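You operate a simulated robot arm through the tools that you are given. There is no shell and no other tool. Be economical: measure what you need, move in short steps, check, and stop when the job is done.

You run a simulated two-armed robot. Do the job below in one go: nothing can be reset, and whatever is moved stays where it is left.

JOB
Set the tunnel's four dials as the grey card says.
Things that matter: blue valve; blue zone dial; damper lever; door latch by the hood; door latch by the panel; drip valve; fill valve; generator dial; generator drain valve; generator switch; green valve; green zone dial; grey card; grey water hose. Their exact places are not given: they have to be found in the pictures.

The check looks at the end state, three seconds after you hand in, the way a careful person would. Anything else that was tipped, shoved, dropped, spilled or broken makes it a failure.

ROBOT AND FRAMES
Two 7-joint arms with two-finger parallel grippers on one trunk, on a base that drives. Base frame: it is fixed to the floor where the robot stands at the start and does not move with it; the origin is under the middle of the robot, x ahead of it, y to its left, z up. Units: m, degrees, N and s.
The left shoulder is at the start at [0.06, 0.147, 0.543], the right one opposite. With the tool pointing down near the work surface each hand reaches from about 0.1 to 0.7 m from the robot's upright axis, wherever it stands, measured 20 degrees to its own side. Places, roughly: blue valve [0.4, -0.9, 0.4]; blue zone dial [0.6, 0, 1.2]; damper lever [0.5, -0.5, 1.4]; door latch by the hood [0.2, -1.3, 1.3]; door latch by the panel [0.3, -0.8, 1.3]; drip valve [0.6, -0.3, 0.5]; fill valve [0.9, 0.8, 0.5]; generator dial [0.9, 0.8, 1]; generator drain valve [0.9, 0.8, 0.2]; generator switch [0.8, 0.7, 0.8]; green valve [0.2, -1.4, 0.4]; green zone dial [0.6, -0.1, 1.2]; grey card [0.6, -0.1, 0.8]; grey water hose [0.8, 0.7, 0.2]; main steam valve [0.9, 0.7, 1.2]; purple zone dial [0.5, -0.2, 1.2]. Payload 3.43 kg a hand.
The TCP of each hand is the grasp point between the finger pads, 0.03 m short of the fingertips. In the tool frame z runs along the fingers and y along their closing line. The gripper opens to 0.094 m. The fingers are 0.028 m wide and 0.01 m thick; the gripper's body (0.05 by 0.096 m) begins 0.055 m behind the TCP.
Orientation is told as [roll, pitch, yaw] about the base's x, y, z axes, in that order, counted from this pose: with the fingers straight down and closing along the base's y, the tool's x points along the base's -x, its y along +y and its z along -z.

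CONTROLS
- The arms move only by the tool move_arm. It takes "left_rows", "right_rows" or both (then of equal length, played together; a hand with none holds still); each is a list of rows, each an object of numbers (a shift or turn left out is 0, a gripper value left out holds the last): "dx", "dy", "dz": the shift along the base's x, y, z in m; "rx", "ry", "rz": the turn, a rotation vector about the base's x, y, z in degrees; "hand": the finger opening in m, from 0 to 0.094. In form: [{"dx": .., "dy": .., "dz": .., "rx": .., "ry": .., "rz": .., "hand": ..}, ...]. A call has 1 to 8 rows; each row is the pose to reach, as a shift and turn from the pose commanded when the call began. A row lasts 0.2 s, in which the tool goes at most 0.05 m and 8.6 degrees; a call with a longer step from one row to the next is refused whole, and so is a gripper value outside its range. Where a pose cannot be reached the arm comes as near as it can. A force on the tool above 40 N (or 10 N above the force at the start of the call, whichever is more), or a blocked arm, ends the call early, and 0.2 s more pass. The fingers move at their own pace (about 0.072 m/s each) and stop on an object; they squeeze with about 42 N. The grip force told is the motor's: it shows also when the fingers shut on nothing. Time passes only in rows, and 0.2 s behind the last, so rows that repeat a pose let the fingers close. The reply holds the time, the measured pose of the TCP, the force on the tool along the base axes, the opening and the grip force, in the units named above and with some noise, with the torque about the TCP (base axes, N m) and any sound that the robot's microphone picked up.
- Cameras (640 x 400 px; columns grow to the right, rows downward): "scene" is now at [0.0564, -0.0309, 1.2164]; the picture's right is [-0.36, -0.93, 0.00], its down [-0.14, 0.05, -0.99] and it looks along [0.92, -0.35, -0.15] (base axes); focal length 214 px, centre (320, 200). "left" rides on the left gripper at [0.076, -0.014, -0.102] in its tool frame; the picture's right is [0.18, 0.98, 0.00], its down [-0.75, 0.14, -0.64] and it looks along [-0.63, 0.12, 0.77] (tool axes); focal length 243 px, centre (320, 200). "right" rides on the right gripper at [0.076, 0.014, -0.103] in its tool frame; the picture's right is [-0.18, 0.98, 0.00], its down [-0.75, -0.14, -0.64] and it looks along [-0.63, -0.12, 0.77] (tool axes); focal length 243 px, centre (320, 200).
- grab_frame(camera): a new picture of that camera. It takes no simulated time.
- move_column(by): slides the trunk up (or, below 0, down) by that many m; the arms and the scene camera ride with it, the base frame stays. It gives what a move gives, with no picture.
- steer(legs): drives the robot by 1 to 6 legs, each [ahead, left, turn to the left] in m, m and degrees, along the robot's own axes; the way and the turn of a leg run together, so that a leg with both is an arc; at most 1.5 m and 180 degrees a leg. The arms and the cameras ride along, it lands a little off, and it stops where it bumps. It gives what a move gives.
- aim_head(pan, tilt): turns the head with the scene camera to pan (to the left, within 86 degrees either way) and tilt (down, from -29 to 69), counted from straight ahead of the robot. It gives what a move gives.
- pixel_to_xyz(camera, pixels): there is no depth. For up to 12 entries [column, row, z] of the newest picture of that camera ("zoom" is the newest enlarged one), the place [x, y] in the base frame at which the ray of that pixel passes the height z, good to about 0.002 m. It takes no simulated time.
- close_up(camera, box): a new picture of the part [left, top, right, bottom] of that camera's present view, enlarged. It takes no simulated time.
- sign_off(): hands the job in; it is judged then, once.

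Keep the steps short. Do not move on a guess: measure, check each grasp and each placing, and mend mistakes. In all there are 80 turns and 78 pictures (those below and enlarged ones count). Leave the grippers open and the arms clear of the work at the hand-in unless told otherwise, and finish with a single line.

The tools are called as name(argument=value, ...) on one line, values as JSON. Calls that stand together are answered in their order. move_arm: Moves the arms, as the interface text tells. Its arguments: {"type":"object","properties":{"left_rows":{"type":"array"},"right_rows":{"type":"array"}},"required":[]} The other tools are called the same way: move_column (by) slides the trunk up or down; steer (legs) drives the base; aim_head (pan, tilt) turns the head that bears the scene camera; grab_frame (camera) takes a picture; pixel_to_xyz (camera, pixels) gives the place at which the rays of pixels pass given heights; close_up (camera, box) takes an enlarged picture of a part of a camera's view; sign_off () hands the job in.

At the start:

```text
time_s: 0.0
left_position: [0.3067, 0.0563, 0.9995]
left_tcp_rot: [-0.1, -0.1, 0.0]
left_force: [-0.1, 0.2, -0.9]
left_torque: [0.01, 0.02, 0.01]
left_width: 0.0942
left_gripper_force: 0.0
right_position: [0.2926, -0.2438, 0.9994]
right_tcp_rot: [0.0, -0.1, 0.0]
right_force: [-0.9, -0.5, 0.0]
right_torque: [-0.03, -0.02, -0.03]
right_width: 0.0939
right_gripper_force: 0.1
trunk travel left (down, up): [-0.25, 0.0]
robot x, y, heading: [0.0052, 0.0001, 0.1]
head pan, tilt: [-21.0, 8.5]
```

scene: 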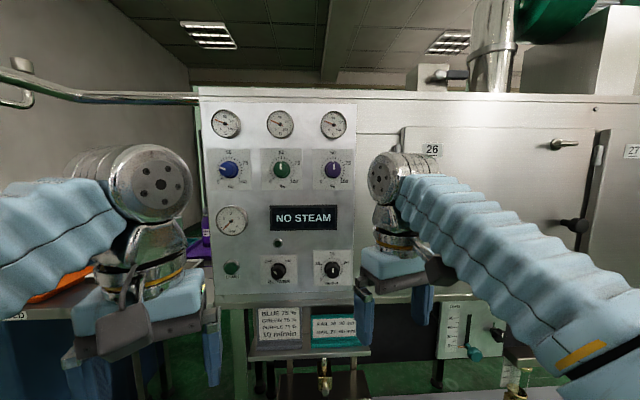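
right: 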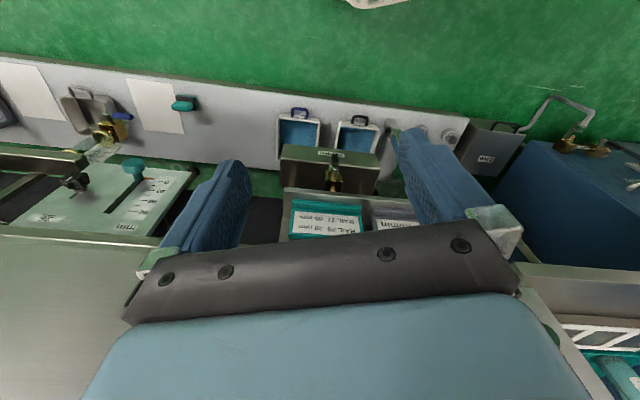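
left: 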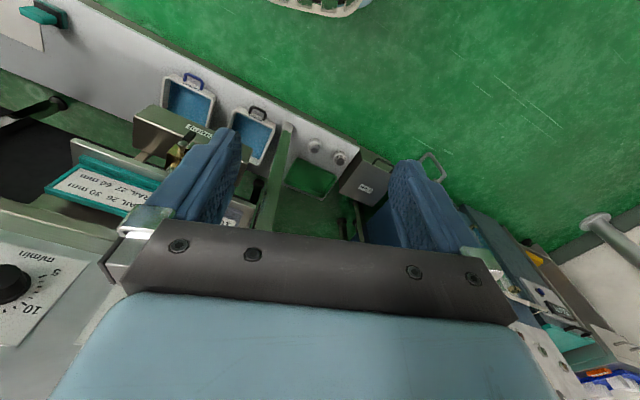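

I see a grey card at about (278,325) and the panel dials. First I read the card and the panel enlarged.

close_up(camera="scene", box=[240, 300, 370, 380])

close_up(camera="scene", box=[200, 95, 360, 195])

close_up(camera="scene", box=[200, 195, 360, 295])

```text
4.92 times, centred on (305, 340) of scene
```

zoom: 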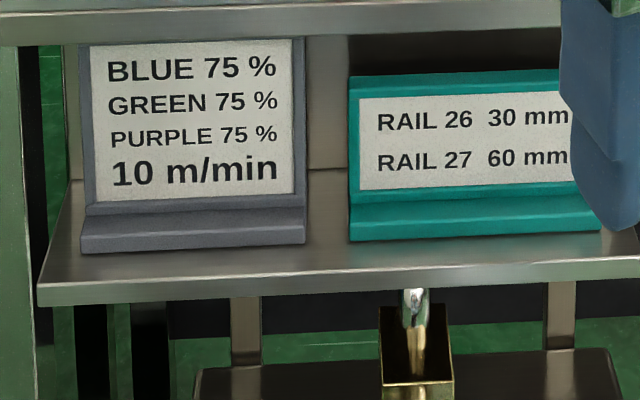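

```text
4.00 times, centred on (280, 145) of scene
```

zoom: 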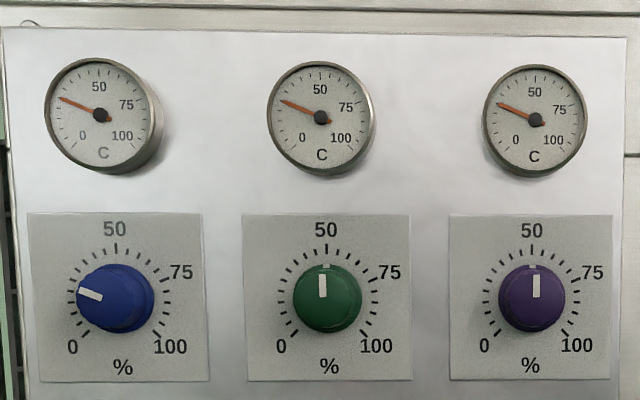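

```text
4.00 times, centred on (280, 245) of scene
```

zoom: 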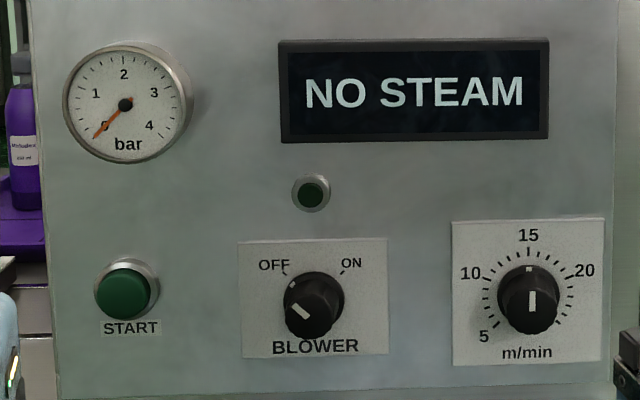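

The grey card reads BLUE 75, GREEN 75, PURPLE 75 %, 10 m/min. Currently blue is at about 20, green and purple are at 50, and speed is at 15. To locate the dials I take rays for the knobs, then lower the trunk by 0.1 m as a baseline. The space under the hands looks clear.

pixel_to_xyz(camera="scene", pixels=[[228.5, 169.5, 1.2], [228.5, 169.5, 1.25], [281.5, 170, 1.2], [281.5, 170, 1.25], [333, 169.5, 1.2], [333, 169.5, 1.25], [333, 270, 1.0], [333, 270, 1.1]])

move_column(by=-0.1)

grab_frame(camera="scene")

```text
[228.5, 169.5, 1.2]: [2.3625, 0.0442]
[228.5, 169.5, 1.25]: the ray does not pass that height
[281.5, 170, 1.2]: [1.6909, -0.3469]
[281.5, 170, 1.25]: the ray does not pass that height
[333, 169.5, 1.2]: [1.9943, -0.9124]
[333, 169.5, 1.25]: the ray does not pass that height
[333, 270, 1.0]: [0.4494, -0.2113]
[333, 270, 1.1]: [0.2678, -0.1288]
```

```text
time_s: 1.3
left_position: [0.3068, 0.0574, 0.9004]
left_tcp_rot: [-0.1, -0.1, 0.1]
left_force: [-0.3, -1.1, 0.0]
left_torque: [0.0, 0.02, -0.02]
left_width: 0.094
left_gripper_force: 0.0
right_position: [0.2927, -0.2429, 0.8996]
right_tcp_rot: [0.0, -0.1, 0.0]
right_force: [-0.6, 0.5, 0.5]
right_torque: [-0.01, 0.02, -0.03]
right_width: 0.0939
right_gripper_force: 0.1
trunk travel left (down, up): [-0.15, 0.1]
robot x, y, heading: [0.0027, -0.0022, -0.0]
head pan, tilt: [-21.0, 8.5]
```

```text
71 pictures are left
```

scene: 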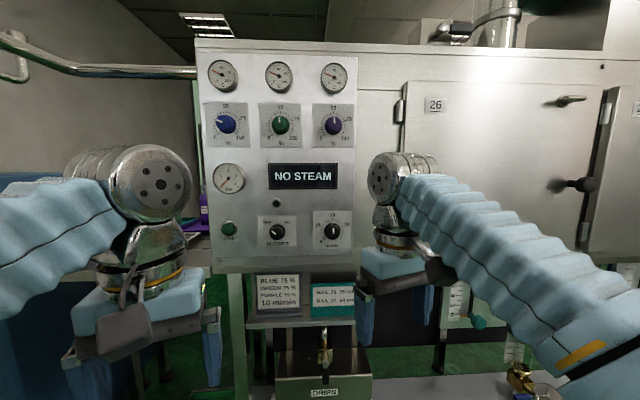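

Rough triangulation puts purple at (0.516,-0.238,1.21) and speed at (0.52,-0.24,0.96). I take enlarged views here for accurate pixels.

close_up(camera="scene", box=[200, 95, 360, 195])

close_up(camera="scene", box=[200, 180, 360, 280])

pixel_to_xyz(camera="scene", pixels=[[320, 250, 0.9], [320, 250, 1.0], [320, 180, 1.0]])

```text
4.00 times, centred on (280, 145) of scene
```

zoom: 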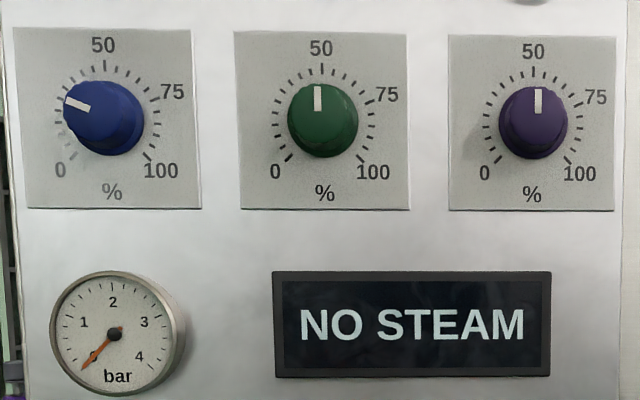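

```text
4.00 times, centred on (280, 230) of scene
```

zoom: 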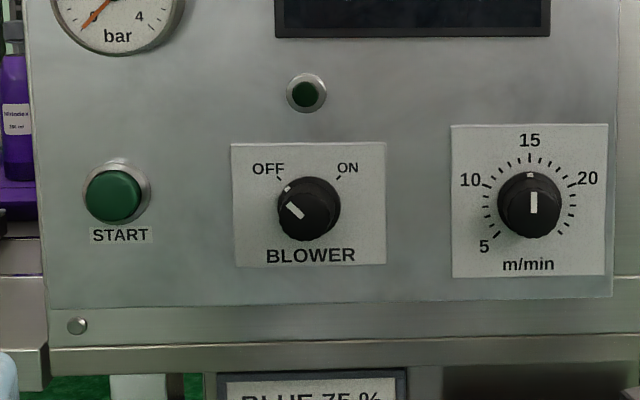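

```text
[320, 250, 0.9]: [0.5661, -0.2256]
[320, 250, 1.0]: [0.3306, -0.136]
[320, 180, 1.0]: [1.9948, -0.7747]
```

The panel faces the robot, with its inward normal at a heading of about -18°. Dial centres on the panel: blue (0.601,-0.015,1.213), green (0.563,-0.128,1.213), purple (0.525,-0.242,1.213), speed (0.525,-0.243,0.963). I swing the right hand toward horizontal, heading for a stand-off in front of the speed dial.

move_arm(right_rows=[{"ry": -8.5, "dz": 0.01, "dx": 0.01}, {"ry": -17, "dz": 0.02, "dx": 0.02}, {"ry": -25.5, "dz": 0.03, "dx": 0.03}, {"ry": -34, "dz": 0.04, "dx": 0.04}, {"ry": -42.5, "dz": 0.05, "dx": 0.05}, {"ry": -51, "dz": 0.06, "dx": 0.06}, {"ry": -59.5, "dz": 0.064, "dx": 0.07}, {"ry": -68, "dz": 0.064, "dx": 0.075}])

```text
time_s: 3.1
left_position: [0.3059, 0.0567, 0.9003]
left_tcp_rot: [-0.1, -0.1, 0.0]
left_force: [-0.5, 1.2, 0.3]
left_torque: [-0.02, -0.01, -0.01]
left_width: 0.0939
left_gripper_force: 0.0
right_position: [0.3678, -0.2427, 0.9646]
right_tcp_rot: [-0.2, -68.3, 0.1]
right_force: [0.7, 0.0, 0.1]
right_torque: [0.0, 0.01, 0.01]
right_width: 0.0941
right_gripper_force: 0.1
trunk travel left (down, up): [-0.15, 0.1]
robot x, y, heading: [-0.0011, -0.0023, -0.0]
head pan, tilt: [-21.0, 8.5]
```

The arm follows well. Next I finish the pitch and yaw -18°, then stand off 0.13 m before the speed dial.

move_arm(right_rows=[{"rx": -0.87, "ry": -5.5, "rz": -4.5, "dx": 0.008, "dy": 0.01}, {"rx": -1.73, "ry": -11, "rz": -9, "dx": 0.016, "dy": 0.02}, {"rx": -2.6, "ry": -16.5, "rz": -13.5, "dx": 0.024, "dy": 0.03}, {"rx": -3.46, "ry": -22, "rz": -18, "dx": 0.033, "dy": 0.04}, {"rx": -3.46, "ry": -22, "rz": -18, "dx": 0.033, "dy": 0.04}])

grab_frame(camera="right")

grab_frame(camera="scene")

```text
time_s: 4.3
left_position: [0.306, 0.0555, 0.9004]
left_tcp_rot: [-0.1, -0.1, 0.0]
left_force: [0.1, -0.8, 0.2]
left_torque: [0.02, -0.01, 0.0]
left_width: 0.0938
left_gripper_force: 0.0
right_position: [0.4004, -0.2035, 0.9637]
right_tcp_rot: [174.2, -89.7, 167.4]
right_force: [0.6, 0.2, 0.0]
right_torque: [0.0, 0.0, 0.01]
right_width: 0.0937
right_gripper_force: 0.1
trunk travel left (down, up): [-0.15, 0.1]
robot x, y, heading: [0.0023, 0.0025, -0.0]
head pan, tilt: [-21.0, 8.5]
```

```text
68 pictures are left
```

right: 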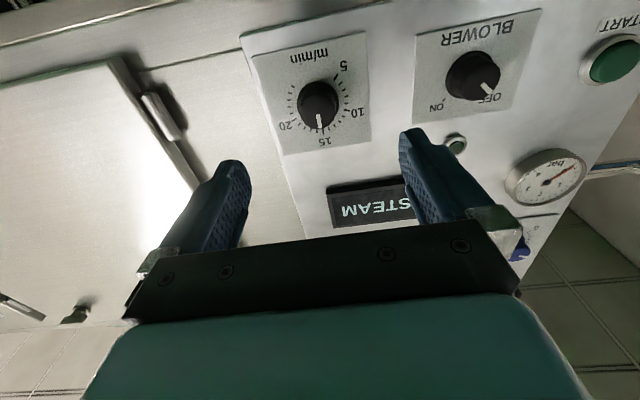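

```text
67 pictures are left
```

scene: 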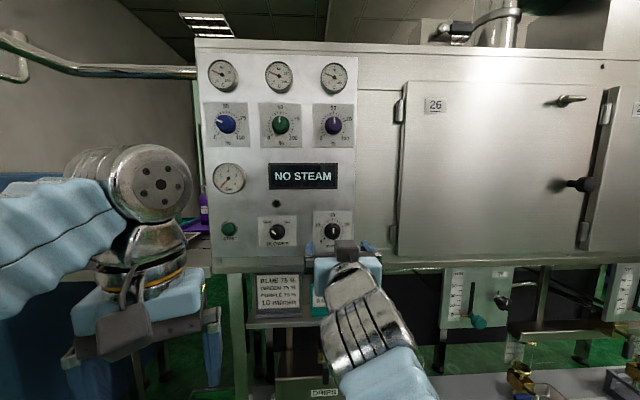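

The knob is nearly on the tool axis, at about (318,100). I enlarge to measure the centring.

close_up(camera="right", box=[240, 30, 400, 130])

```text
4.00 times, centred on (320, 80) of right
```

zoom: 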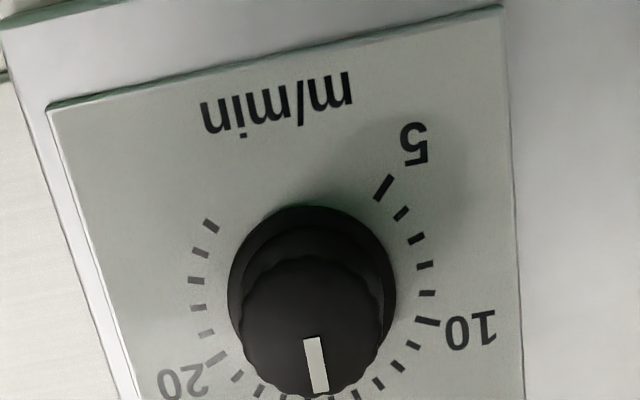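

The knob is about 1.5 mm right and 2 mm low of the axis. I pre-roll 34° clockwise, set the fingers to 0.06 m, correct the offset, then advance 0.08 m along the panel normal.

move_arm(right_rows=[{"rx": 8.08, "ry": -2.62, "dy": -0.0015, "dz": -0.002, "hand": 0.06}, {"rx": 16.15, "ry": -5.25, "dy": -0.0015, "dz": -0.002}, {"rx": 24.2, "ry": -7.87, "dy": -0.0015, "dz": -0.002}, {"rx": 32.3, "ry": -10.5, "dy": -0.0015, "dz": -0.002}, {"rx": 32.3, "ry": -10.5, "dx": 0.038, "dy": -0.0139, "dz": -0.002}, {"rx": 32.3, "ry": -10.5, "dx": 0.076, "dy": -0.0262, "dz": -0.002}, {"rx": 32.3, "ry": -10.5, "dx": 0.076, "dy": -0.0262, "dz": -0.002}])

grab_frame(camera="right")

close_up(camera="scene", box=[240, 180, 400, 280])

```text
time_s: 6.1
left_position: [0.3064, 0.0567, 0.9004]
left_tcp_rot: [0.0, -0.3, 0.0]
left_force: [1.1, -0.5, 0.5]
left_torque: [0.0, 0.0, -0.02]
left_width: 0.0941
left_gripper_force: 0.0
right_position: [0.4668, -0.193, 0.9738]
right_tcp_rot: [92.5, -55.0, -105.6]
right_force: [-0.7, -0.7, 0.2]
right_torque: [-0.02, 0.01, 0.01]
right_width: 0.0601
right_gripper_force: 0.1
trunk travel left (down, up): [-0.15, 0.1]
robot x, y, heading: [0.0045, 0.0001, 0.2]
head pan, tilt: [-21.0, 8.5]
stopped in row 7 (right hand): the arm was blocked; the commanded pose is now the measured one
```

```text
65 pictures are left
```

right: 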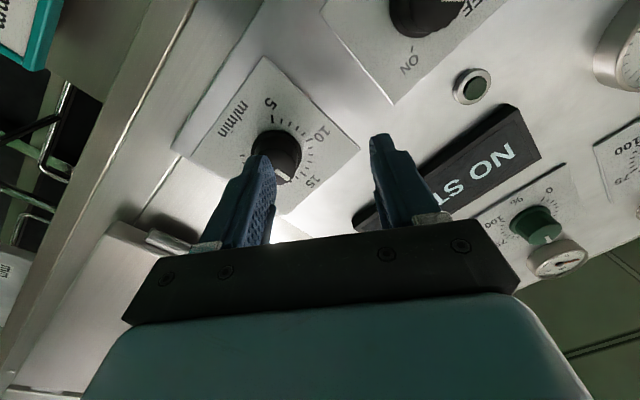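

```text
4.00 times, centred on (320, 230) of scene
```

zoom: 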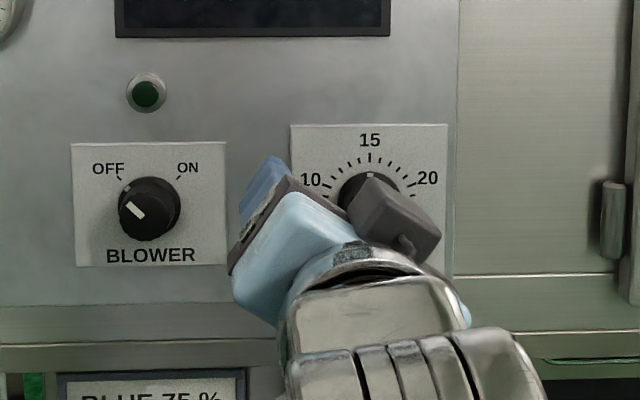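

The arm reached a joint limit with the clockwise pre-roll: position is off by 36 mm with no force. I back off and roll the other way to test the range.

move_arm(right_rows=[{"dx": -0.03, "dy": 0.0, "dz": -0.005}, {"dx": -0.066, "dy": -0.01, "dz": -0.012, "rx": -8.08, "ry": 2.62}, {"dx": -0.066, "dy": -0.01, "dz": -0.012, "rx": -16.15, "ry": 5.25}, {"dx": -0.066, "dy": -0.01, "dz": -0.012, "rx": -24.2, "ry": 7.87}, {"dx": -0.066, "dy": -0.01, "dz": -0.012, "rx": -32.3, "ry": 10.5}, {"dx": -0.066, "dy": -0.01, "dz": -0.012, "rx": -32.3, "ry": 10.5}])

move_arm(right_rows=[{"rx": -8.08, "ry": 2.62}, {"rx": -16.15, "ry": 5.25}, {"rx": -24.2, "ry": 7.87}, {"rx": -32.3, "ry": 10.5}, {"rx": -40.4, "ry": 13.1}, {"rx": -48.5, "ry": 15.75}, {"rx": -56.5, "ry": 18.4}, {"rx": -64.6, "ry": 21}])

```text
time_s: 7.5
left_position: [0.3066, 0.0562, 0.8998]
left_tcp_rot: [-0.1, -0.2, 0.0]
left_force: [0.3, 0.7, -0.3]
left_torque: [0.02, 0.02, -0.01]
left_width: 0.0941
left_gripper_force: 0.1
right_position: [0.4006, -0.2024, 0.9622]
right_tcp_rot: [37.6, -88.4, -51.2]
right_force: [0.4, -0.4, 0.9]
right_torque: [0.0, 0.01, 0.01]
right_width: 0.0601
right_gripper_force: 0.0
trunk travel left (down, up): [-0.15, 0.1]
robot x, y, heading: [0.0012, -0.0007, 0.0]
head pan, tilt: [-21.0, 8.5]
```

```text
time_s: 9.3
left_position: [0.3064, 0.0546, 0.9]
left_tcp_rot: [-0.1, -0.1, 0.0]
left_force: [0.1, 0.2, 0.8]
left_torque: [-0.01, 0.0, 0.01]
left_width: 0.0939
left_gripper_force: 0.1
right_position: [0.3999, -0.2027, 0.9622]
right_tcp_rot: [-85.1, -22.9, 70.6]
right_force: [0.9, -0.2, -0.7]
right_torque: [0.03, 0.0, 0.0]
right_width: 0.06
right_gripper_force: 0.1
trunk travel left (down, up): [-0.15, 0.1]
robot x, y, heading: [-0.0023, -0.0002, -0.1]
head pan, tilt: [-21.0, 8.5]
```

Counter-clockwise roll is free to about -68°. The pose computes to a 4.5° nose-down tilt, left over from the blocked move. I fix the tilt, then roll back to 0.

move_arm(right_rows=[{"rx": -1.4, "ry": -4.3}])

move_arm(right_rows=[{"rx": 8.08, "ry": -2.62}, {"rx": 16.15, "ry": -5.25}, {"rx": 24.2, "ry": -7.87}, {"rx": 32.3, "ry": -10.5}, {"rx": 40.4, "ry": -13.1}, {"rx": 48.5, "ry": -15.75}, {"rx": 56.5, "ry": -18.4}, {"rx": 64.6, "ry": -21}])

grab_frame(camera="right")

```text
time_s: 9.7
left_position: [0.3061, 0.0565, 0.8995]
left_tcp_rot: [-0.1, -0.2, 0.0]
left_force: [-0.2, -0.3, -0.1]
left_torque: [0.04, -0.03, -0.02]
left_width: 0.0943
left_gripper_force: 0.1
right_position: [0.4002, -0.202, 0.963]
right_tcp_rot: [-90.0, -23.2, 72.4]
right_force: [0.2, -0.1, 0.0]
right_torque: [0.0, 0.02, 0.0]
right_width: 0.06
right_gripper_force: 0.1
trunk travel left (down, up): [-0.15, 0.1]
robot x, y, heading: [0.0001, 0.0032, -0.1]
head pan, tilt: [-21.0, 8.5]
```

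```text
time_s: 11.5
left_position: [0.3062, 0.0566, 0.9002]
left_tcp_rot: [-0.1, -0.3, 0.0]
left_force: [0.5, -0.3, -0.5]
left_torque: [-0.02, 0.02, 0.01]
left_width: 0.094
left_gripper_force: 0.0
right_position: [0.4002, -0.2036, 0.962]
right_tcp_rot: [111.7, -88.7, -129.5]
right_force: [0.1, -0.9, -0.1]
right_torque: [0.02, 0.01, 0.0]
right_width: 0.0599
right_gripper_force: 0.0
trunk travel left (down, up): [-0.15, 0.1]
robot x, y, heading: [-0.0022, -0.0007, 0.1]
head pan, tilt: [-21.0, 8.5]
```

```text
63 pictures are left
```

right: 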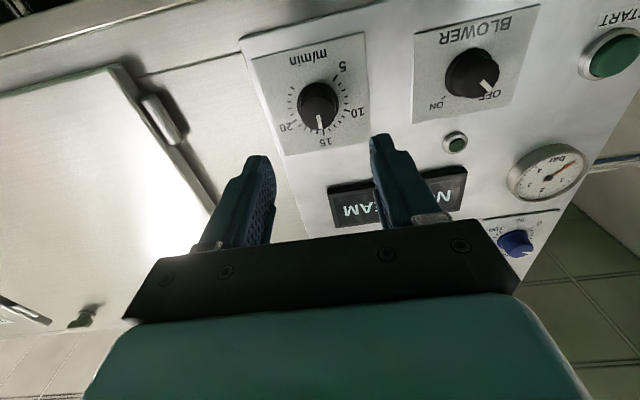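

Well aligned again, with the knob at (318,103). I advance 0.085 m along the normal at roll 0.

move_arm(right_rows=[{"dx": 0.038, "dy": -0.0137, "dz": 0}, {"dx": 0.07, "dy": -0.0242, "dz": 0}, {"dx": 0.081, "dy": -0.0278, "dz": 0}, {"dx": 0.081, "dy": -0.0278, "dz": 0}])

close_up(camera="right", box=[160, 20, 480, 220])

```text
time_s: 12.5
left_position: [0.3073, 0.0569, 0.9]
left_tcp_rot: [-0.1, -0.1, 0.0]
left_force: [0.0, 0.9, -0.6]
left_torque: [0.02, 0.02, 0.0]
left_width: 0.0941
left_gripper_force: 0.1
right_position: [0.4816, -0.2271, 0.9618]
right_tcp_rot: [110.9, -88.6, -128.3]
right_force: [0.1, 0.2, 0.2]
right_torque: [-0.03, 0.0, 0.03]
right_width: 0.0602
right_gripper_force: 0.0
trunk travel left (down, up): [-0.15, 0.1]
robot x, y, heading: [0.0009, 0.0018, -0.1]
head pan, tilt: [-21.0, 8.5]
```

```text
2.00 times, centred on (320, 120) of right
```

zoom: 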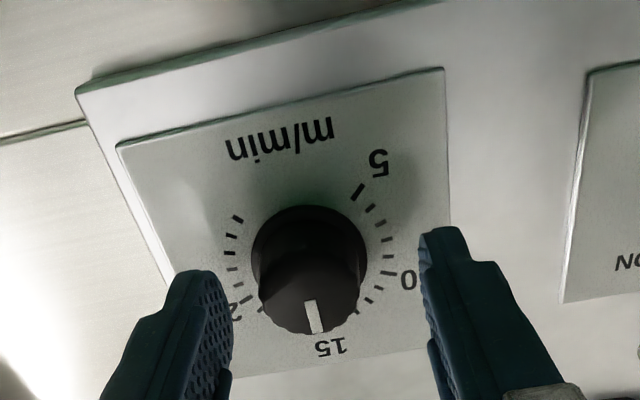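

The knob front sits 8 mm inside the fingertips, the panel is 16 mm beyond the tips, and the knob is about 3.5 mm toward picture-left. I centre, go 0.010 m deeper, and close.

move_arm(right_rows=[{"dx": 0.0085, "dy": -0.0064}, {"dx": 0.0085, "dy": -0.0064}, {"dx": 0.0085, "dy": -0.0064, "hand": 0.02}, {"dx": 0.0085, "dy": -0.0064, "hand": 0.02}, {"dx": 0.0085, "dy": -0.0064, "hand": 0.02}])

close_up(camera="right", box=[160, 20, 480, 220])

```text
time_s: 13.7
left_position: [0.3077, 0.0595, 0.8998]
left_tcp_rot: [-0.1, 0.0, 0.0]
left_force: [0.2, 0.3, -0.2]
left_torque: [-0.02, -0.01, 0.0]
left_width: 0.0941
left_gripper_force: 0.1
right_position: [0.4895, -0.2343, 0.9614]
right_tcp_rot: [117.5, -89.0, -135.1]
right_force: [4.4, 12.2, -4.6]
right_torque: [-0.25, -0.74, 0.02]
right_width: 0.0335
right_gripper_force: 44.6
trunk travel left (down, up): [-0.15, 0.1]
robot x, y, heading: [0.0013, -0.0003, -0.2]
head pan, tilt: [-21.0, 8.5]
```

```text
2.00 times, centred on (320, 120) of right
```

zoom: 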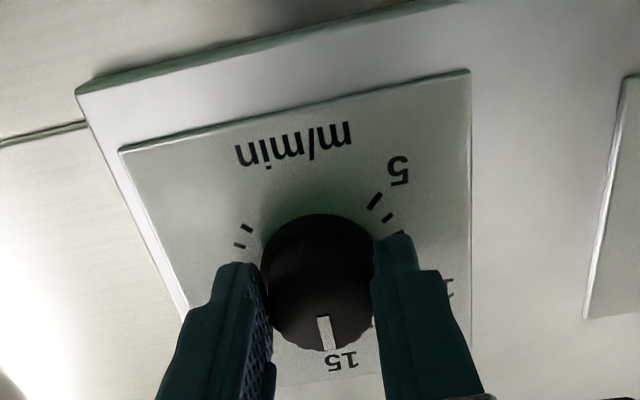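

Gripped at 0.0335 m width. I turn counter-clockwise 67.5°, toward 10.

move_arm(right_rows=[{"rx": -8.02, "ry": 2.61, "dy": 0.001}, {"rx": -16.05, "ry": 5.22, "dy": 0.001}, {"rx": -24.07, "ry": 7.83, "dy": 0.001}, {"rx": -32.1, "ry": 10.43, "dy": 0.001}, {"rx": -40.12, "ry": 13.04, "dy": 0.001}, {"rx": -48.15, "ry": 15.65, "dy": 0.001}, {"rx": -56.17, "ry": 18.26, "dy": 0.001}, {"rx": -64.2, "ry": 20.86, "dy": 0.001}])

close_up(camera="right", box=[160, 20, 480, 220])

close_up(camera="scene", box=[280, 190, 390, 259])

```text
time_s: 15.5
left_position: [0.3061, 0.0562, 0.8995]
left_tcp_rot: [0.0, 0.0, 0.0]
left_force: [0.5, 0.6, 0.4]
left_torque: [0.0, 0.0, 0.02]
left_width: 0.094
left_gripper_force: 0.1
right_position: [0.49, -0.2379, 0.9638]
right_tcp_rot: [-90.1, -23.4, 72.4]
right_force: [17.1, -16.6, 26.2]
right_torque: [0.02, -0.18, -0.48]
right_width: 0.0335
right_gripper_force: 45.7
trunk travel left (down, up): [-0.15, 0.1]
robot x, y, heading: [-0.0005, -0.0022, -0.1]
head pan, tilt: [-21.0, 8.5]
```

```text
2.00 times, centred on (320, 120) of right
```

zoom: 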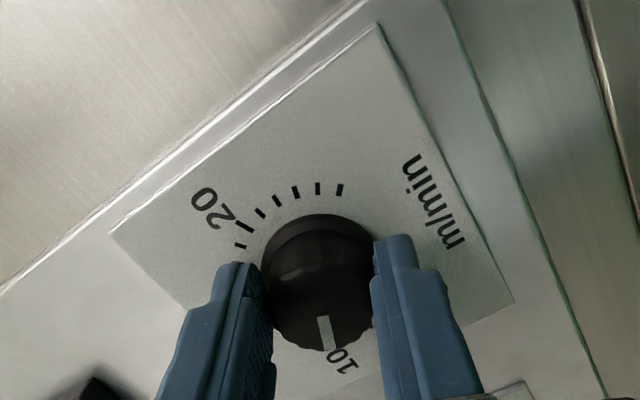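

```text
5.80 times, centred on (335, 224) of scene
```

zoom: 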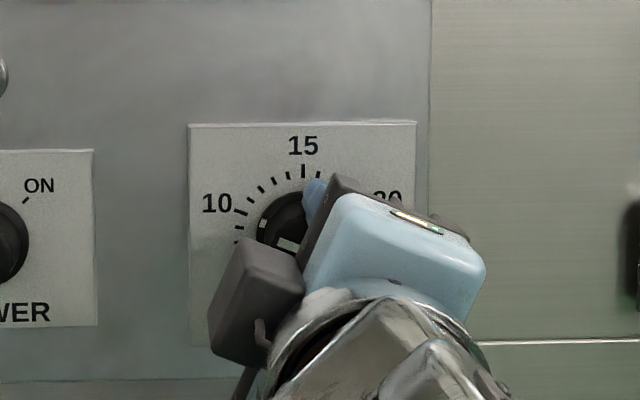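

The pointer is near 10. I open, then retreat 0.1 m straight back to check.

move_arm(right_rows=[{"hand": 0.06}, {"hand": 0.06}, {"hand": 0.06}, {"dx": -0.038, "dy": 0.0124}, {"dx": -0.076, "dy": 0.0247}, {"dx": -0.095, "dy": 0.031}, {"dx": -0.095, "dy": 0.031}])

close_up(camera="right", box=[240, 30, 400, 130])

close_up(camera="scene", box=[280, 190, 390, 259])

```text
time_s: 17.1
left_position: [0.3061, 0.056, 0.8998]
left_tcp_rot: [-0.2, -0.2, 0.1]
left_force: [-0.2, -0.4, -0.4]
left_torque: [-0.01, 0.0, -0.05]
left_width: 0.0943
left_gripper_force: 0.1
right_position: [0.3957, -0.2057, 0.9634]
right_tcp_rot: [-90.0, -23.4, 72.5]
right_force: [-0.5, -0.4, -0.3]
right_torque: [-0.04, 0.01, 0.01]
right_width: 0.06
right_gripper_force: 0.0
trunk travel left (down, up): [-0.15, 0.1]
robot x, y, heading: [0.002, 0.0015, -0.3]
head pan, tilt: [-21.0, 8.5]
```

```text
4.00 times, centred on (320, 80) of right
```

zoom: 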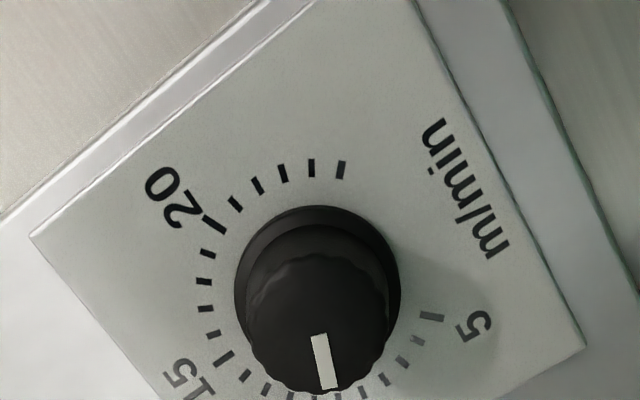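

```text
5.80 times, centred on (335, 224) of scene
```

zoom: 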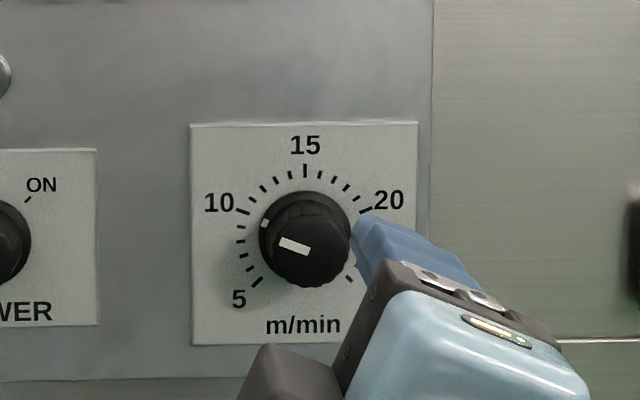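

Speed now reads 10. Next I raise the trunk 0.1 m and lift the hand 0.15 m in front of purple. The roll is already at -67°, ready for a clockwise turn.

move_column(by=0.1)

move_arm(right_rows=[{"dz": 0.04}, {"dz": 0.08}, {"dz": 0.12}, {"dz": 0.149}, {"dz": 0.149}])

grab_frame(camera="right")

grab_frame(camera="scene")

```text
time_s: 18.5
left_position: [0.3053, 0.0559, 0.9989]
left_tcp_rot: [-0.1, -0.3, 0.0]
left_force: [-0.3, -0.2, -0.2]
left_torque: [0.0, 0.01, -0.03]
left_width: 0.0942
left_gripper_force: 0.0
right_position: [0.3958, -0.2067, 1.0633]
right_tcp_rot: [-89.9, -23.5, 72.5]
right_force: [-1.0, 0.2, 0.0]
right_torque: [-0.01, -0.03, 0.05]
right_width: 0.0601
right_gripper_force: 0.2
trunk travel left (down, up): [-0.25, 0.0]
robot x, y, heading: [0.002, 0.0005, 0.3]
head pan, tilt: [-21.0, 8.5]
```

```text
time_s: 19.7
left_position: [0.3071, 0.0567, 0.9995]
left_tcp_rot: [-0.1, -0.2, 0.0]
left_force: [0.2, -1.3, -0.6]
left_torque: [0.02, -0.01, -0.04]
left_width: 0.0941
left_gripper_force: 0.0
right_position: [0.3958, -0.2076, 1.212]
right_tcp_rot: [-89.9, -23.5, 72.4]
right_force: [0.0, 0.0, 0.4]
right_torque: [-0.02, -0.02, -0.01]
right_width: 0.0599
right_gripper_force: 0.1
trunk travel left (down, up): [-0.25, 0.0]
robot x, y, heading: [-0.0046, 0.0009, 0.2]
head pan, tilt: [-21.0, 8.5]
```

```text
56 pictures are left
```

right: 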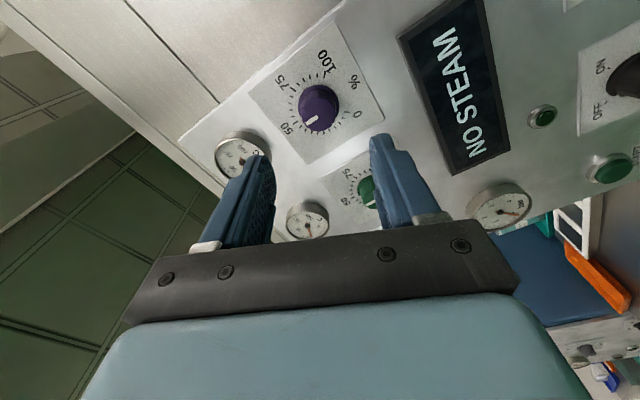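

```text
55 pictures are left
```

scene: 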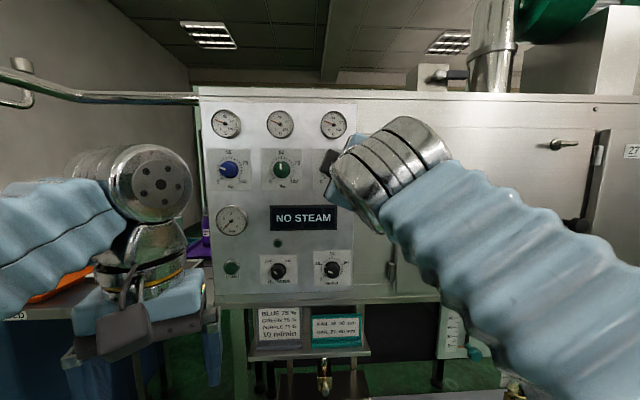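

The knob is at about (318,108). I enlarge to check the centring against the speed view (cap centre there was at (319,110)).

close_up(camera="right", box=[240, 30, 400, 130])

```text
4.00 times, centred on (320, 80) of right
```

zoom: 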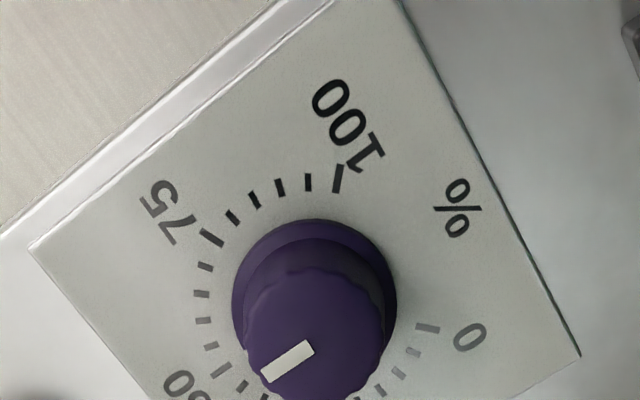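

Centred within 1 mm. I advance to the same depth (0.094,-0.031), then close.

move_arm(right_rows=[{"dx": 0.038, "dy": -0.0124}, {"dx": 0.076, "dy": -0.0247}, {"dx": 0.094, "dy": -0.0307}, {"dx": 0.094, "dy": -0.0307}, {"dx": 0.094, "dy": -0.0307, "hand": 0.02}, {"dx": 0.094, "dy": -0.0307, "hand": 0.02}, {"dx": 0.094, "dy": -0.0307, "hand": 0.02}])

close_up(camera="right", box=[160, 20, 480, 220])

```text
time_s: 21.3
left_position: [0.3061, 0.0559, 1.0005]
left_tcp_rot: [-0.1, -0.2, 0.0]
left_force: [0.1, -0.2, -0.7]
left_torque: [0.01, 0.0, 0.01]
left_width: 0.0943
left_gripper_force: 0.0
right_position: [0.4905, -0.2371, 1.2135]
right_tcp_rot: [-90.2, -23.4, 72.6]
right_force: [10.3, -8.0, 24.1]
right_torque: [-0.1, -0.45, -0.08]
right_width: 0.033
right_gripper_force: 45.0
trunk travel left (down, up): [-0.25, 0.0]
robot x, y, heading: [0.0003, 0.0031, 0.2]
head pan, tilt: [-21.0, 8.5]
```

```text
2.00 times, centred on (320, 120) of right
```

zoom: 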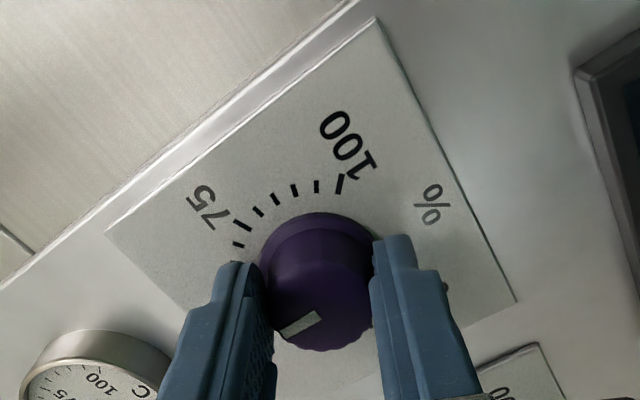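

Gripped (0.033 m). I turn clockwise 67.5°, easing up 2 mm to relieve the side force.

move_arm(right_rows=[{"rx": 8.02, "ry": -2.61, "dz": 0.002}, {"rx": 16.05, "ry": -5.22, "dz": 0.002}, {"rx": 24.07, "ry": -7.83, "dz": 0.002}, {"rx": 32.1, "ry": -10.43, "dz": 0.002}, {"rx": 40.12, "ry": -13.04, "dz": 0.002}, {"rx": 48.15, "ry": -15.65, "dz": 0.002}, {"rx": 56.17, "ry": -18.26, "dz": 0.002}, {"rx": 64.2, "ry": -20.86, "dz": 0.002}])

close_up(camera="right", box=[160, 20, 480, 220])

```text
time_s: 23.1
left_position: [0.3073, 0.0581, 0.9999]
left_tcp_rot: [-0.1, -0.1, 0.0]
left_force: [0.2, 0.7, 0.8]
left_torque: [-0.02, -0.03, -0.01]
left_width: 0.0939
left_gripper_force: 0.1
right_position: [0.4918, -0.2357, 1.2133]
right_tcp_rot: [104.2, -88.9, -122.0]
right_force: [2.3, 10.6, -7.0]
right_torque: [0.34, 1.14, 0.09]
right_width: 0.033
right_gripper_force: 45.0
trunk travel left (down, up): [-0.25, 0.0]
robot x, y, heading: [-0.0018, 0.0004, -0.3]
head pan, tilt: [-21.0, 8.5]
```

```text
2.00 times, centred on (320, 120) of right
```

zoom: 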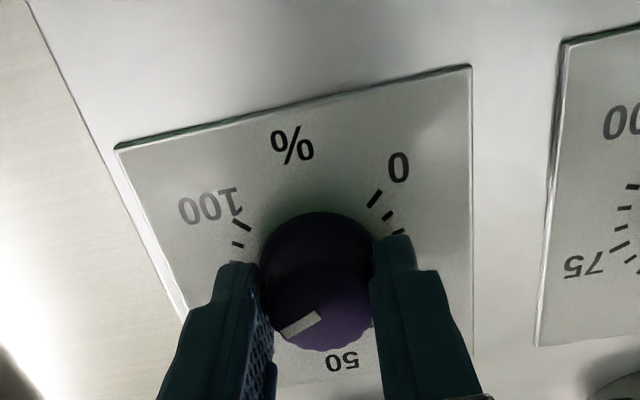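

The turn followed. I open and retreat to check.

move_arm(right_rows=[{"hand": 0.06}, {"hand": 0.06}, {"hand": 0.06}, {"dx": -0.038, "dy": 0.0124}, {"dx": -0.076, "dy": 0.0247}, {"dx": -0.095, "dy": 0.031}, {"dx": -0.095, "dy": 0.031}])

close_up(camera="right", box=[240, 50, 400, 150])

```text
time_s: 24.7
left_position: [0.3069, 0.0566, 0.9991]
left_tcp_rot: [-0.1, -0.3, 0.0]
left_force: [0.3, -0.2, 0.3]
left_torque: [0.05, 0.01, 0.02]
left_width: 0.0939
left_gripper_force: 0.1
right_position: [0.3952, -0.2067, 1.2143]
right_tcp_rot: [113.7, -88.9, -131.6]
right_force: [-0.3, 0.1, 0.4]
right_torque: [0.0, 0.01, -0.03]
right_width: 0.06
right_gripper_force: 0.0
trunk travel left (down, up): [-0.25, 0.0]
robot x, y, heading: [0.0019, 0.0006, 0.0]
head pan, tilt: [-21.0, 8.5]
```

```text
4.00 times, centred on (320, 100) of right
```

zoom: 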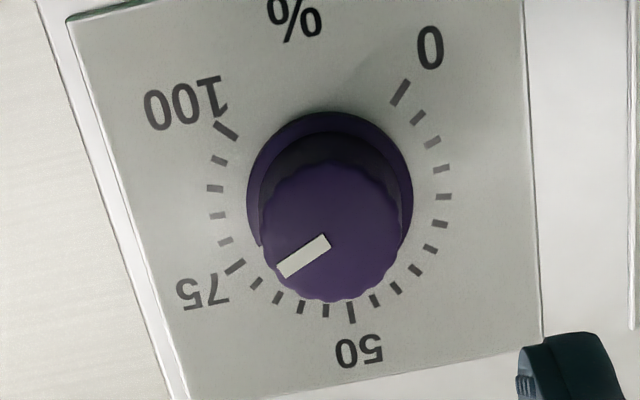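

Purple reads 75. Next is green: I shift 0.119 m along the panel to the left while rolling back -67.5°, and move the left hand 0.15 m to the left, out of the way.

move_arm(right_rows=[{"rx": -8.02, "ry": 2.61, "dx": 0.0046, "dy": 0.0142}, {"rx": -16.05, "ry": 5.22, "dx": 0.0092, "dy": 0.0284}, {"rx": -24.07, "ry": 7.83, "dx": 0.0138, "dy": 0.0426}, {"rx": -32.1, "ry": 10.43, "dx": 0.0184, "dy": 0.0568}, {"rx": -40.12, "ry": 13.04, "dx": 0.023, "dy": 0.071}, {"rx": -48.15, "ry": 15.65, "dx": 0.0276, "dy": 0.0852}, {"rx": -56.17, "ry": 18.26, "dx": 0.0322, "dy": 0.0994}, {"rx": -64.2, "ry": 20.86, "dx": 0.0369, "dy": 0.1135}], left_rows=[{"dy": 0.02}, {"dy": 0.04}, {"dy": 0.06}, {"dy": 0.08}, {"dy": 0.1}, {"dy": 0.12}, {"dy": 0.14}, {"dy": 0.15}])

grab_frame(camera="scene")

close_up(camera="right", box=[240, 30, 400, 130])

```text
time_s: 26.5
left_position: [0.3057, 0.208, 0.9999]
left_tcp_rot: [-0.1, -0.2, 0.0]
left_force: [-0.5, -0.3, -0.3]
left_torque: [0.02, -0.01, 0.01]
left_width: 0.094
left_gripper_force: 0.1
right_position: [0.4306, -0.0928, 1.2155]
right_tcp_rot: [-90.0, -23.4, 72.5]
right_force: [-0.1, -0.7, -0.4]
right_torque: [-0.01, 0.01, 0.01]
right_width: 0.06
right_gripper_force: 0.1
trunk travel left (down, up): [-0.25, 0.0]
robot x, y, heading: [0.0028, 0.0006, -0.1]
head pan, tilt: [-21.0, 8.5]
```

```text
50 pictures are left
```

scene: 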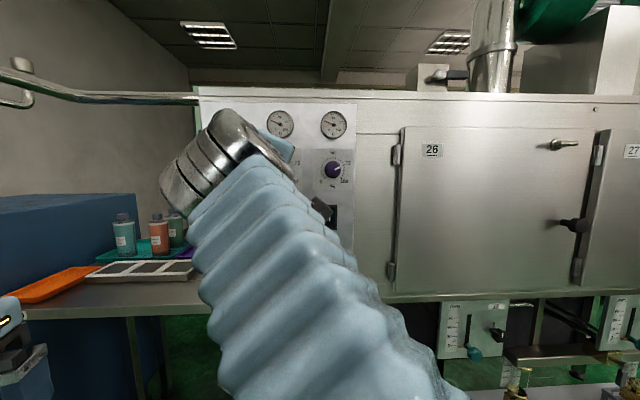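

```text
4.00 times, centred on (320, 80) of right
```

zoom: 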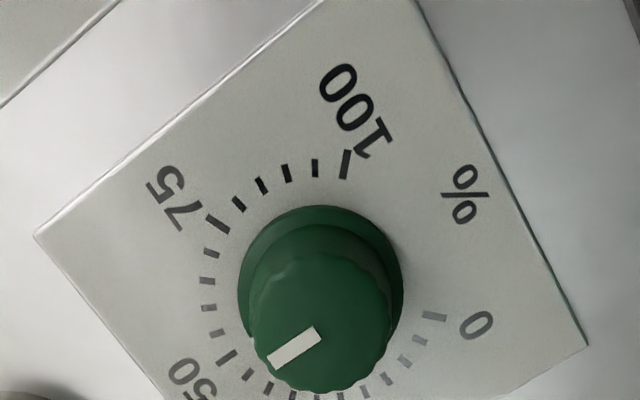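

The green pointer is at 50. The knob is about 4 mm to the right of the axis and 2 mm low. I correct, advance and close.

move_arm(right_rows=[{"dx": 0.037, "dy": -0.0159, "dz": -0.0018}, {"dx": 0.074, "dy": -0.028, "dz": -0.0018}, {"dx": 0.091, "dy": -0.0335, "dz": -0.0018}, {"dx": 0.091, "dy": -0.0335, "dz": -0.0018}, {"dx": 0.091, "dy": -0.0335, "dz": -0.0018, "hand": 0.02}, {"dx": 0.091, "dy": -0.0335, "dz": -0.0018, "hand": 0.02}, {"dx": 0.091, "dy": -0.0335, "dz": -0.0018, "hand": 0.02}])

close_up(camera="right", box=[160, 20, 480, 220])

```text
time_s: 28.1
left_position: [0.3062, 0.2085, 0.9989]
left_tcp_rot: [-0.1, -0.1, 0.0]
left_force: [-0.4, 0.3, 0.3]
left_torque: [0.02, 0.02, -0.01]
left_width: 0.0939
left_gripper_force: 0.1
right_position: [0.524, -0.1264, 1.2128]
right_tcp_rot: [-89.6, -23.4, 72.5]
right_force: [-10.2, 7.2, -31.5]
right_torque: [-0.12, 0.33, 0.33]
right_width: 0.033
right_gripper_force: 45.3
trunk travel left (down, up): [-0.25, 0.0]
robot x, y, heading: [0.0013, -0.0004, -0.1]
head pan, tilt: [-21.0, 8.5]
```

```text
2.00 times, centred on (320, 120) of right
```

zoom: 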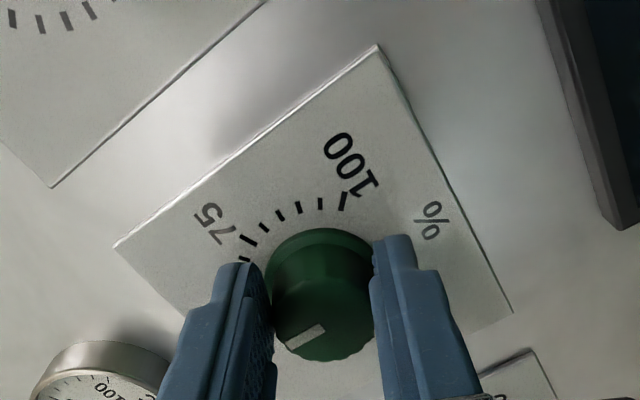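

Gripped. I ease down 2 mm and turn clockwise 67.5°.

move_arm(right_rows=[{"rx": 8.02, "ry": -2.61, "dz": -0.002, "dy": 0.0015}, {"rx": 16.05, "ry": -5.22, "dz": -0.002, "dy": 0.0015}, {"rx": 24.07, "ry": -7.83, "dz": -0.002, "dy": 0.0015}, {"rx": 32.1, "ry": -10.43, "dz": -0.002, "dy": 0.0015}, {"rx": 40.12, "ry": -13.04, "dz": -0.002, "dy": 0.0015}, {"rx": 48.15, "ry": -15.65, "dz": -0.002, "dy": 0.0015}, {"rx": 56.17, "ry": -18.26, "dz": -0.002, "dy": 0.0015}, {"rx": 64.2, "ry": -20.86, "dz": -0.002, "dy": 0.0015}])

close_up(camera="right", box=[160, 20, 480, 220])

```text
time_s: 29.9
left_position: [0.3084, 0.2096, 0.9989]
left_tcp_rot: [-0.2, 0.1, 0.0]
left_force: [-0.6, 0.2, -0.7]
left_torque: [-0.02, -0.01, 0.03]
left_width: 0.0939
left_gripper_force: 0.1
right_position: [0.5251, -0.1191, 1.213]
right_tcp_rot: [126.2, -88.8, -143.9]
right_force: [20.3, 17.7, 5.1]
right_torque: [0.16, 0.45, 0.34]
right_width: 0.0331
right_gripper_force: 45.8
trunk travel left (down, up): [-0.25, 0.0]
robot x, y, heading: [0.0043, -0.0012, 0.0]
head pan, tilt: [-21.0, 8.5]
```

```text
2.00 times, centred on (320, 120) of right
```

zoom: 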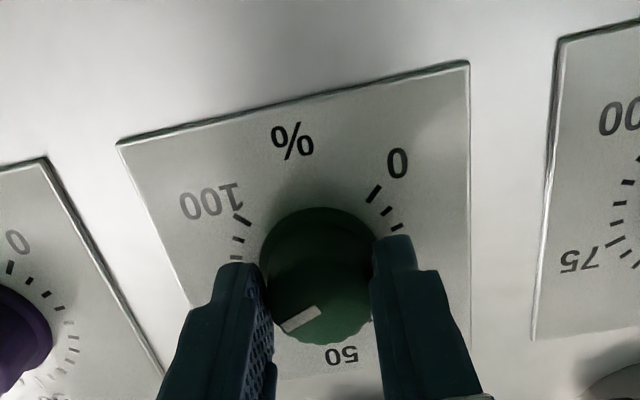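

I open and retreat to check.

move_arm(right_rows=[{"hand": 0.06}, {"hand": 0.06}, {"hand": 0.06}, {"dx": -0.038, "dy": 0.0124}, {"dx": -0.076, "dy": 0.0247}, {"dx": -0.095, "dy": 0.031}, {"dx": -0.095, "dy": 0.031}])

close_up(camera="right", box=[240, 50, 400, 150])

grab_frame(camera="right")

```text
time_s: 31.7
left_position: [0.305, 0.2076, 0.9988]
left_tcp_rot: [-0.2, -0.2, 0.0]
left_force: [0.4, -0.3, 0.3]
left_torque: [0.01, -0.03, 0.0]
left_width: 0.0938
left_gripper_force: 0.0
right_position: [0.4626, -0.1546, 1.1954]
right_tcp_rot: [32.8, -86.3, -56.9]
right_force: [-1.0, -0.5, 0.3]
right_torque: [0.01, 0.03, 0.04]
right_width: 0.0601
right_gripper_force: 0.0
trunk travel left (down, up): [-0.25, 0.0]
robot x, y, heading: [-0.0022, 0.0008, -0.2]
head pan, tilt: [-21.0, 8.5]
stopped in row 7 (right hand): the arm was blocked; the commanded pose is now the measured one
```

```text
4.00 times, centred on (320, 100) of right
```

zoom: 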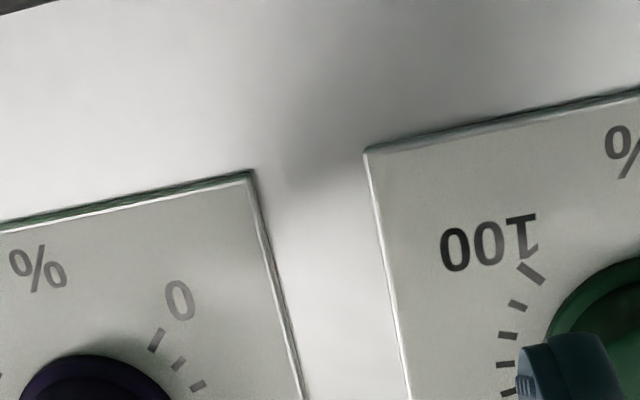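

```text
45 pictures are left
```

right: 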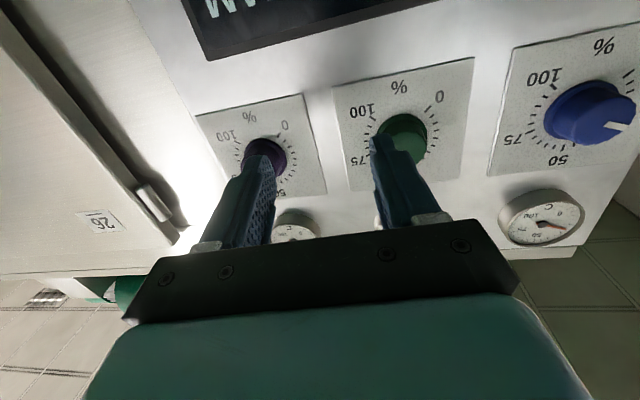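

Near roll 0 the arm hit a limit on retreat and slid sideways. It is now 48 mm back, with the tips clear of the knobs. I roll back -34°, retreat, and check the green pointer.

move_arm(right_rows=[{"rx": -8.02, "ry": 2.61, "dx": -0.01, "dy": 0.003}, {"rx": -16.05, "ry": 5.22, "dx": -0.025, "dy": 0.02, "dz": 0.006}, {"rx": -24.07, "ry": 7.83, "dx": -0.03, "dy": 0.04, "dz": 0.012}, {"rx": -32.1, "ry": 10.43, "dx": -0.03, "dy": 0.062, "dz": 0.018}, {"rx": -32.1, "ry": 10.43, "dx": -0.03, "dy": 0.062, "dz": 0.018}])

close_up(camera="right", box=[240, 50, 400, 150])

grab_frame(camera="scene")

```text
time_s: 33.1
left_position: [0.3051, 0.2075, 1.0001]
left_tcp_rot: [-0.1, -0.2, 0.0]
left_force: [0.2, 1.0, 0.2]
left_torque: [-0.01, 0.01, -0.01]
left_width: 0.094
left_gripper_force: 0.1
right_position: [0.4539, -0.1284, 1.2059]
right_tcp_rot: [-87.0, -58.8, 58.9]
right_force: [0.0, -0.5, 0.1]
right_torque: [-0.02, -0.04, -0.03]
right_width: 0.0601
right_gripper_force: 0.1
trunk travel left (down, up): [-0.25, 0.0]
robot x, y, heading: [-0.0014, -0.0012, 0.2]
head pan, tilt: [-21.0, 8.5]
stopped in row 5 (right hand): the arm was blocked; the commanded pose is now the measured one
```

```text
4.00 times, centred on (320, 100) of right
```

zoom: 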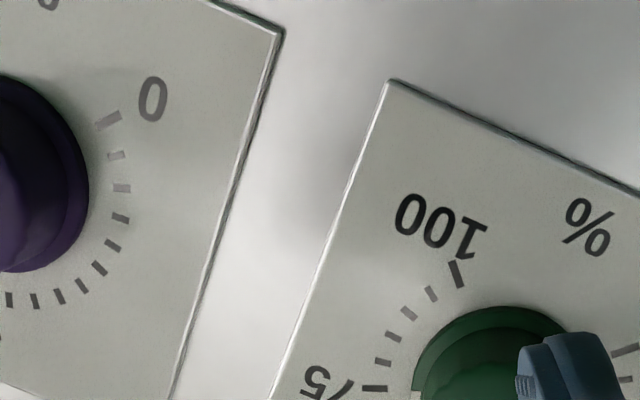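

```text
43 pictures are left
```

scene: 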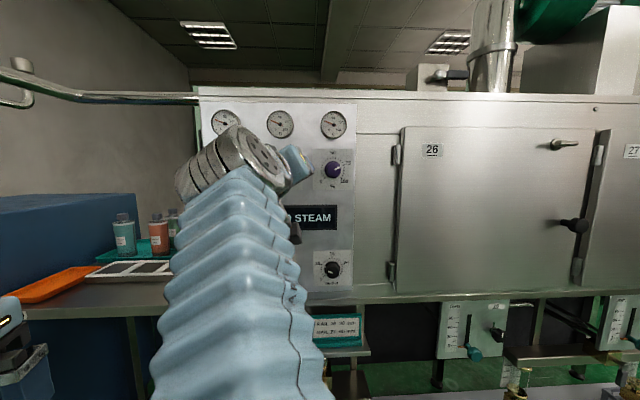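

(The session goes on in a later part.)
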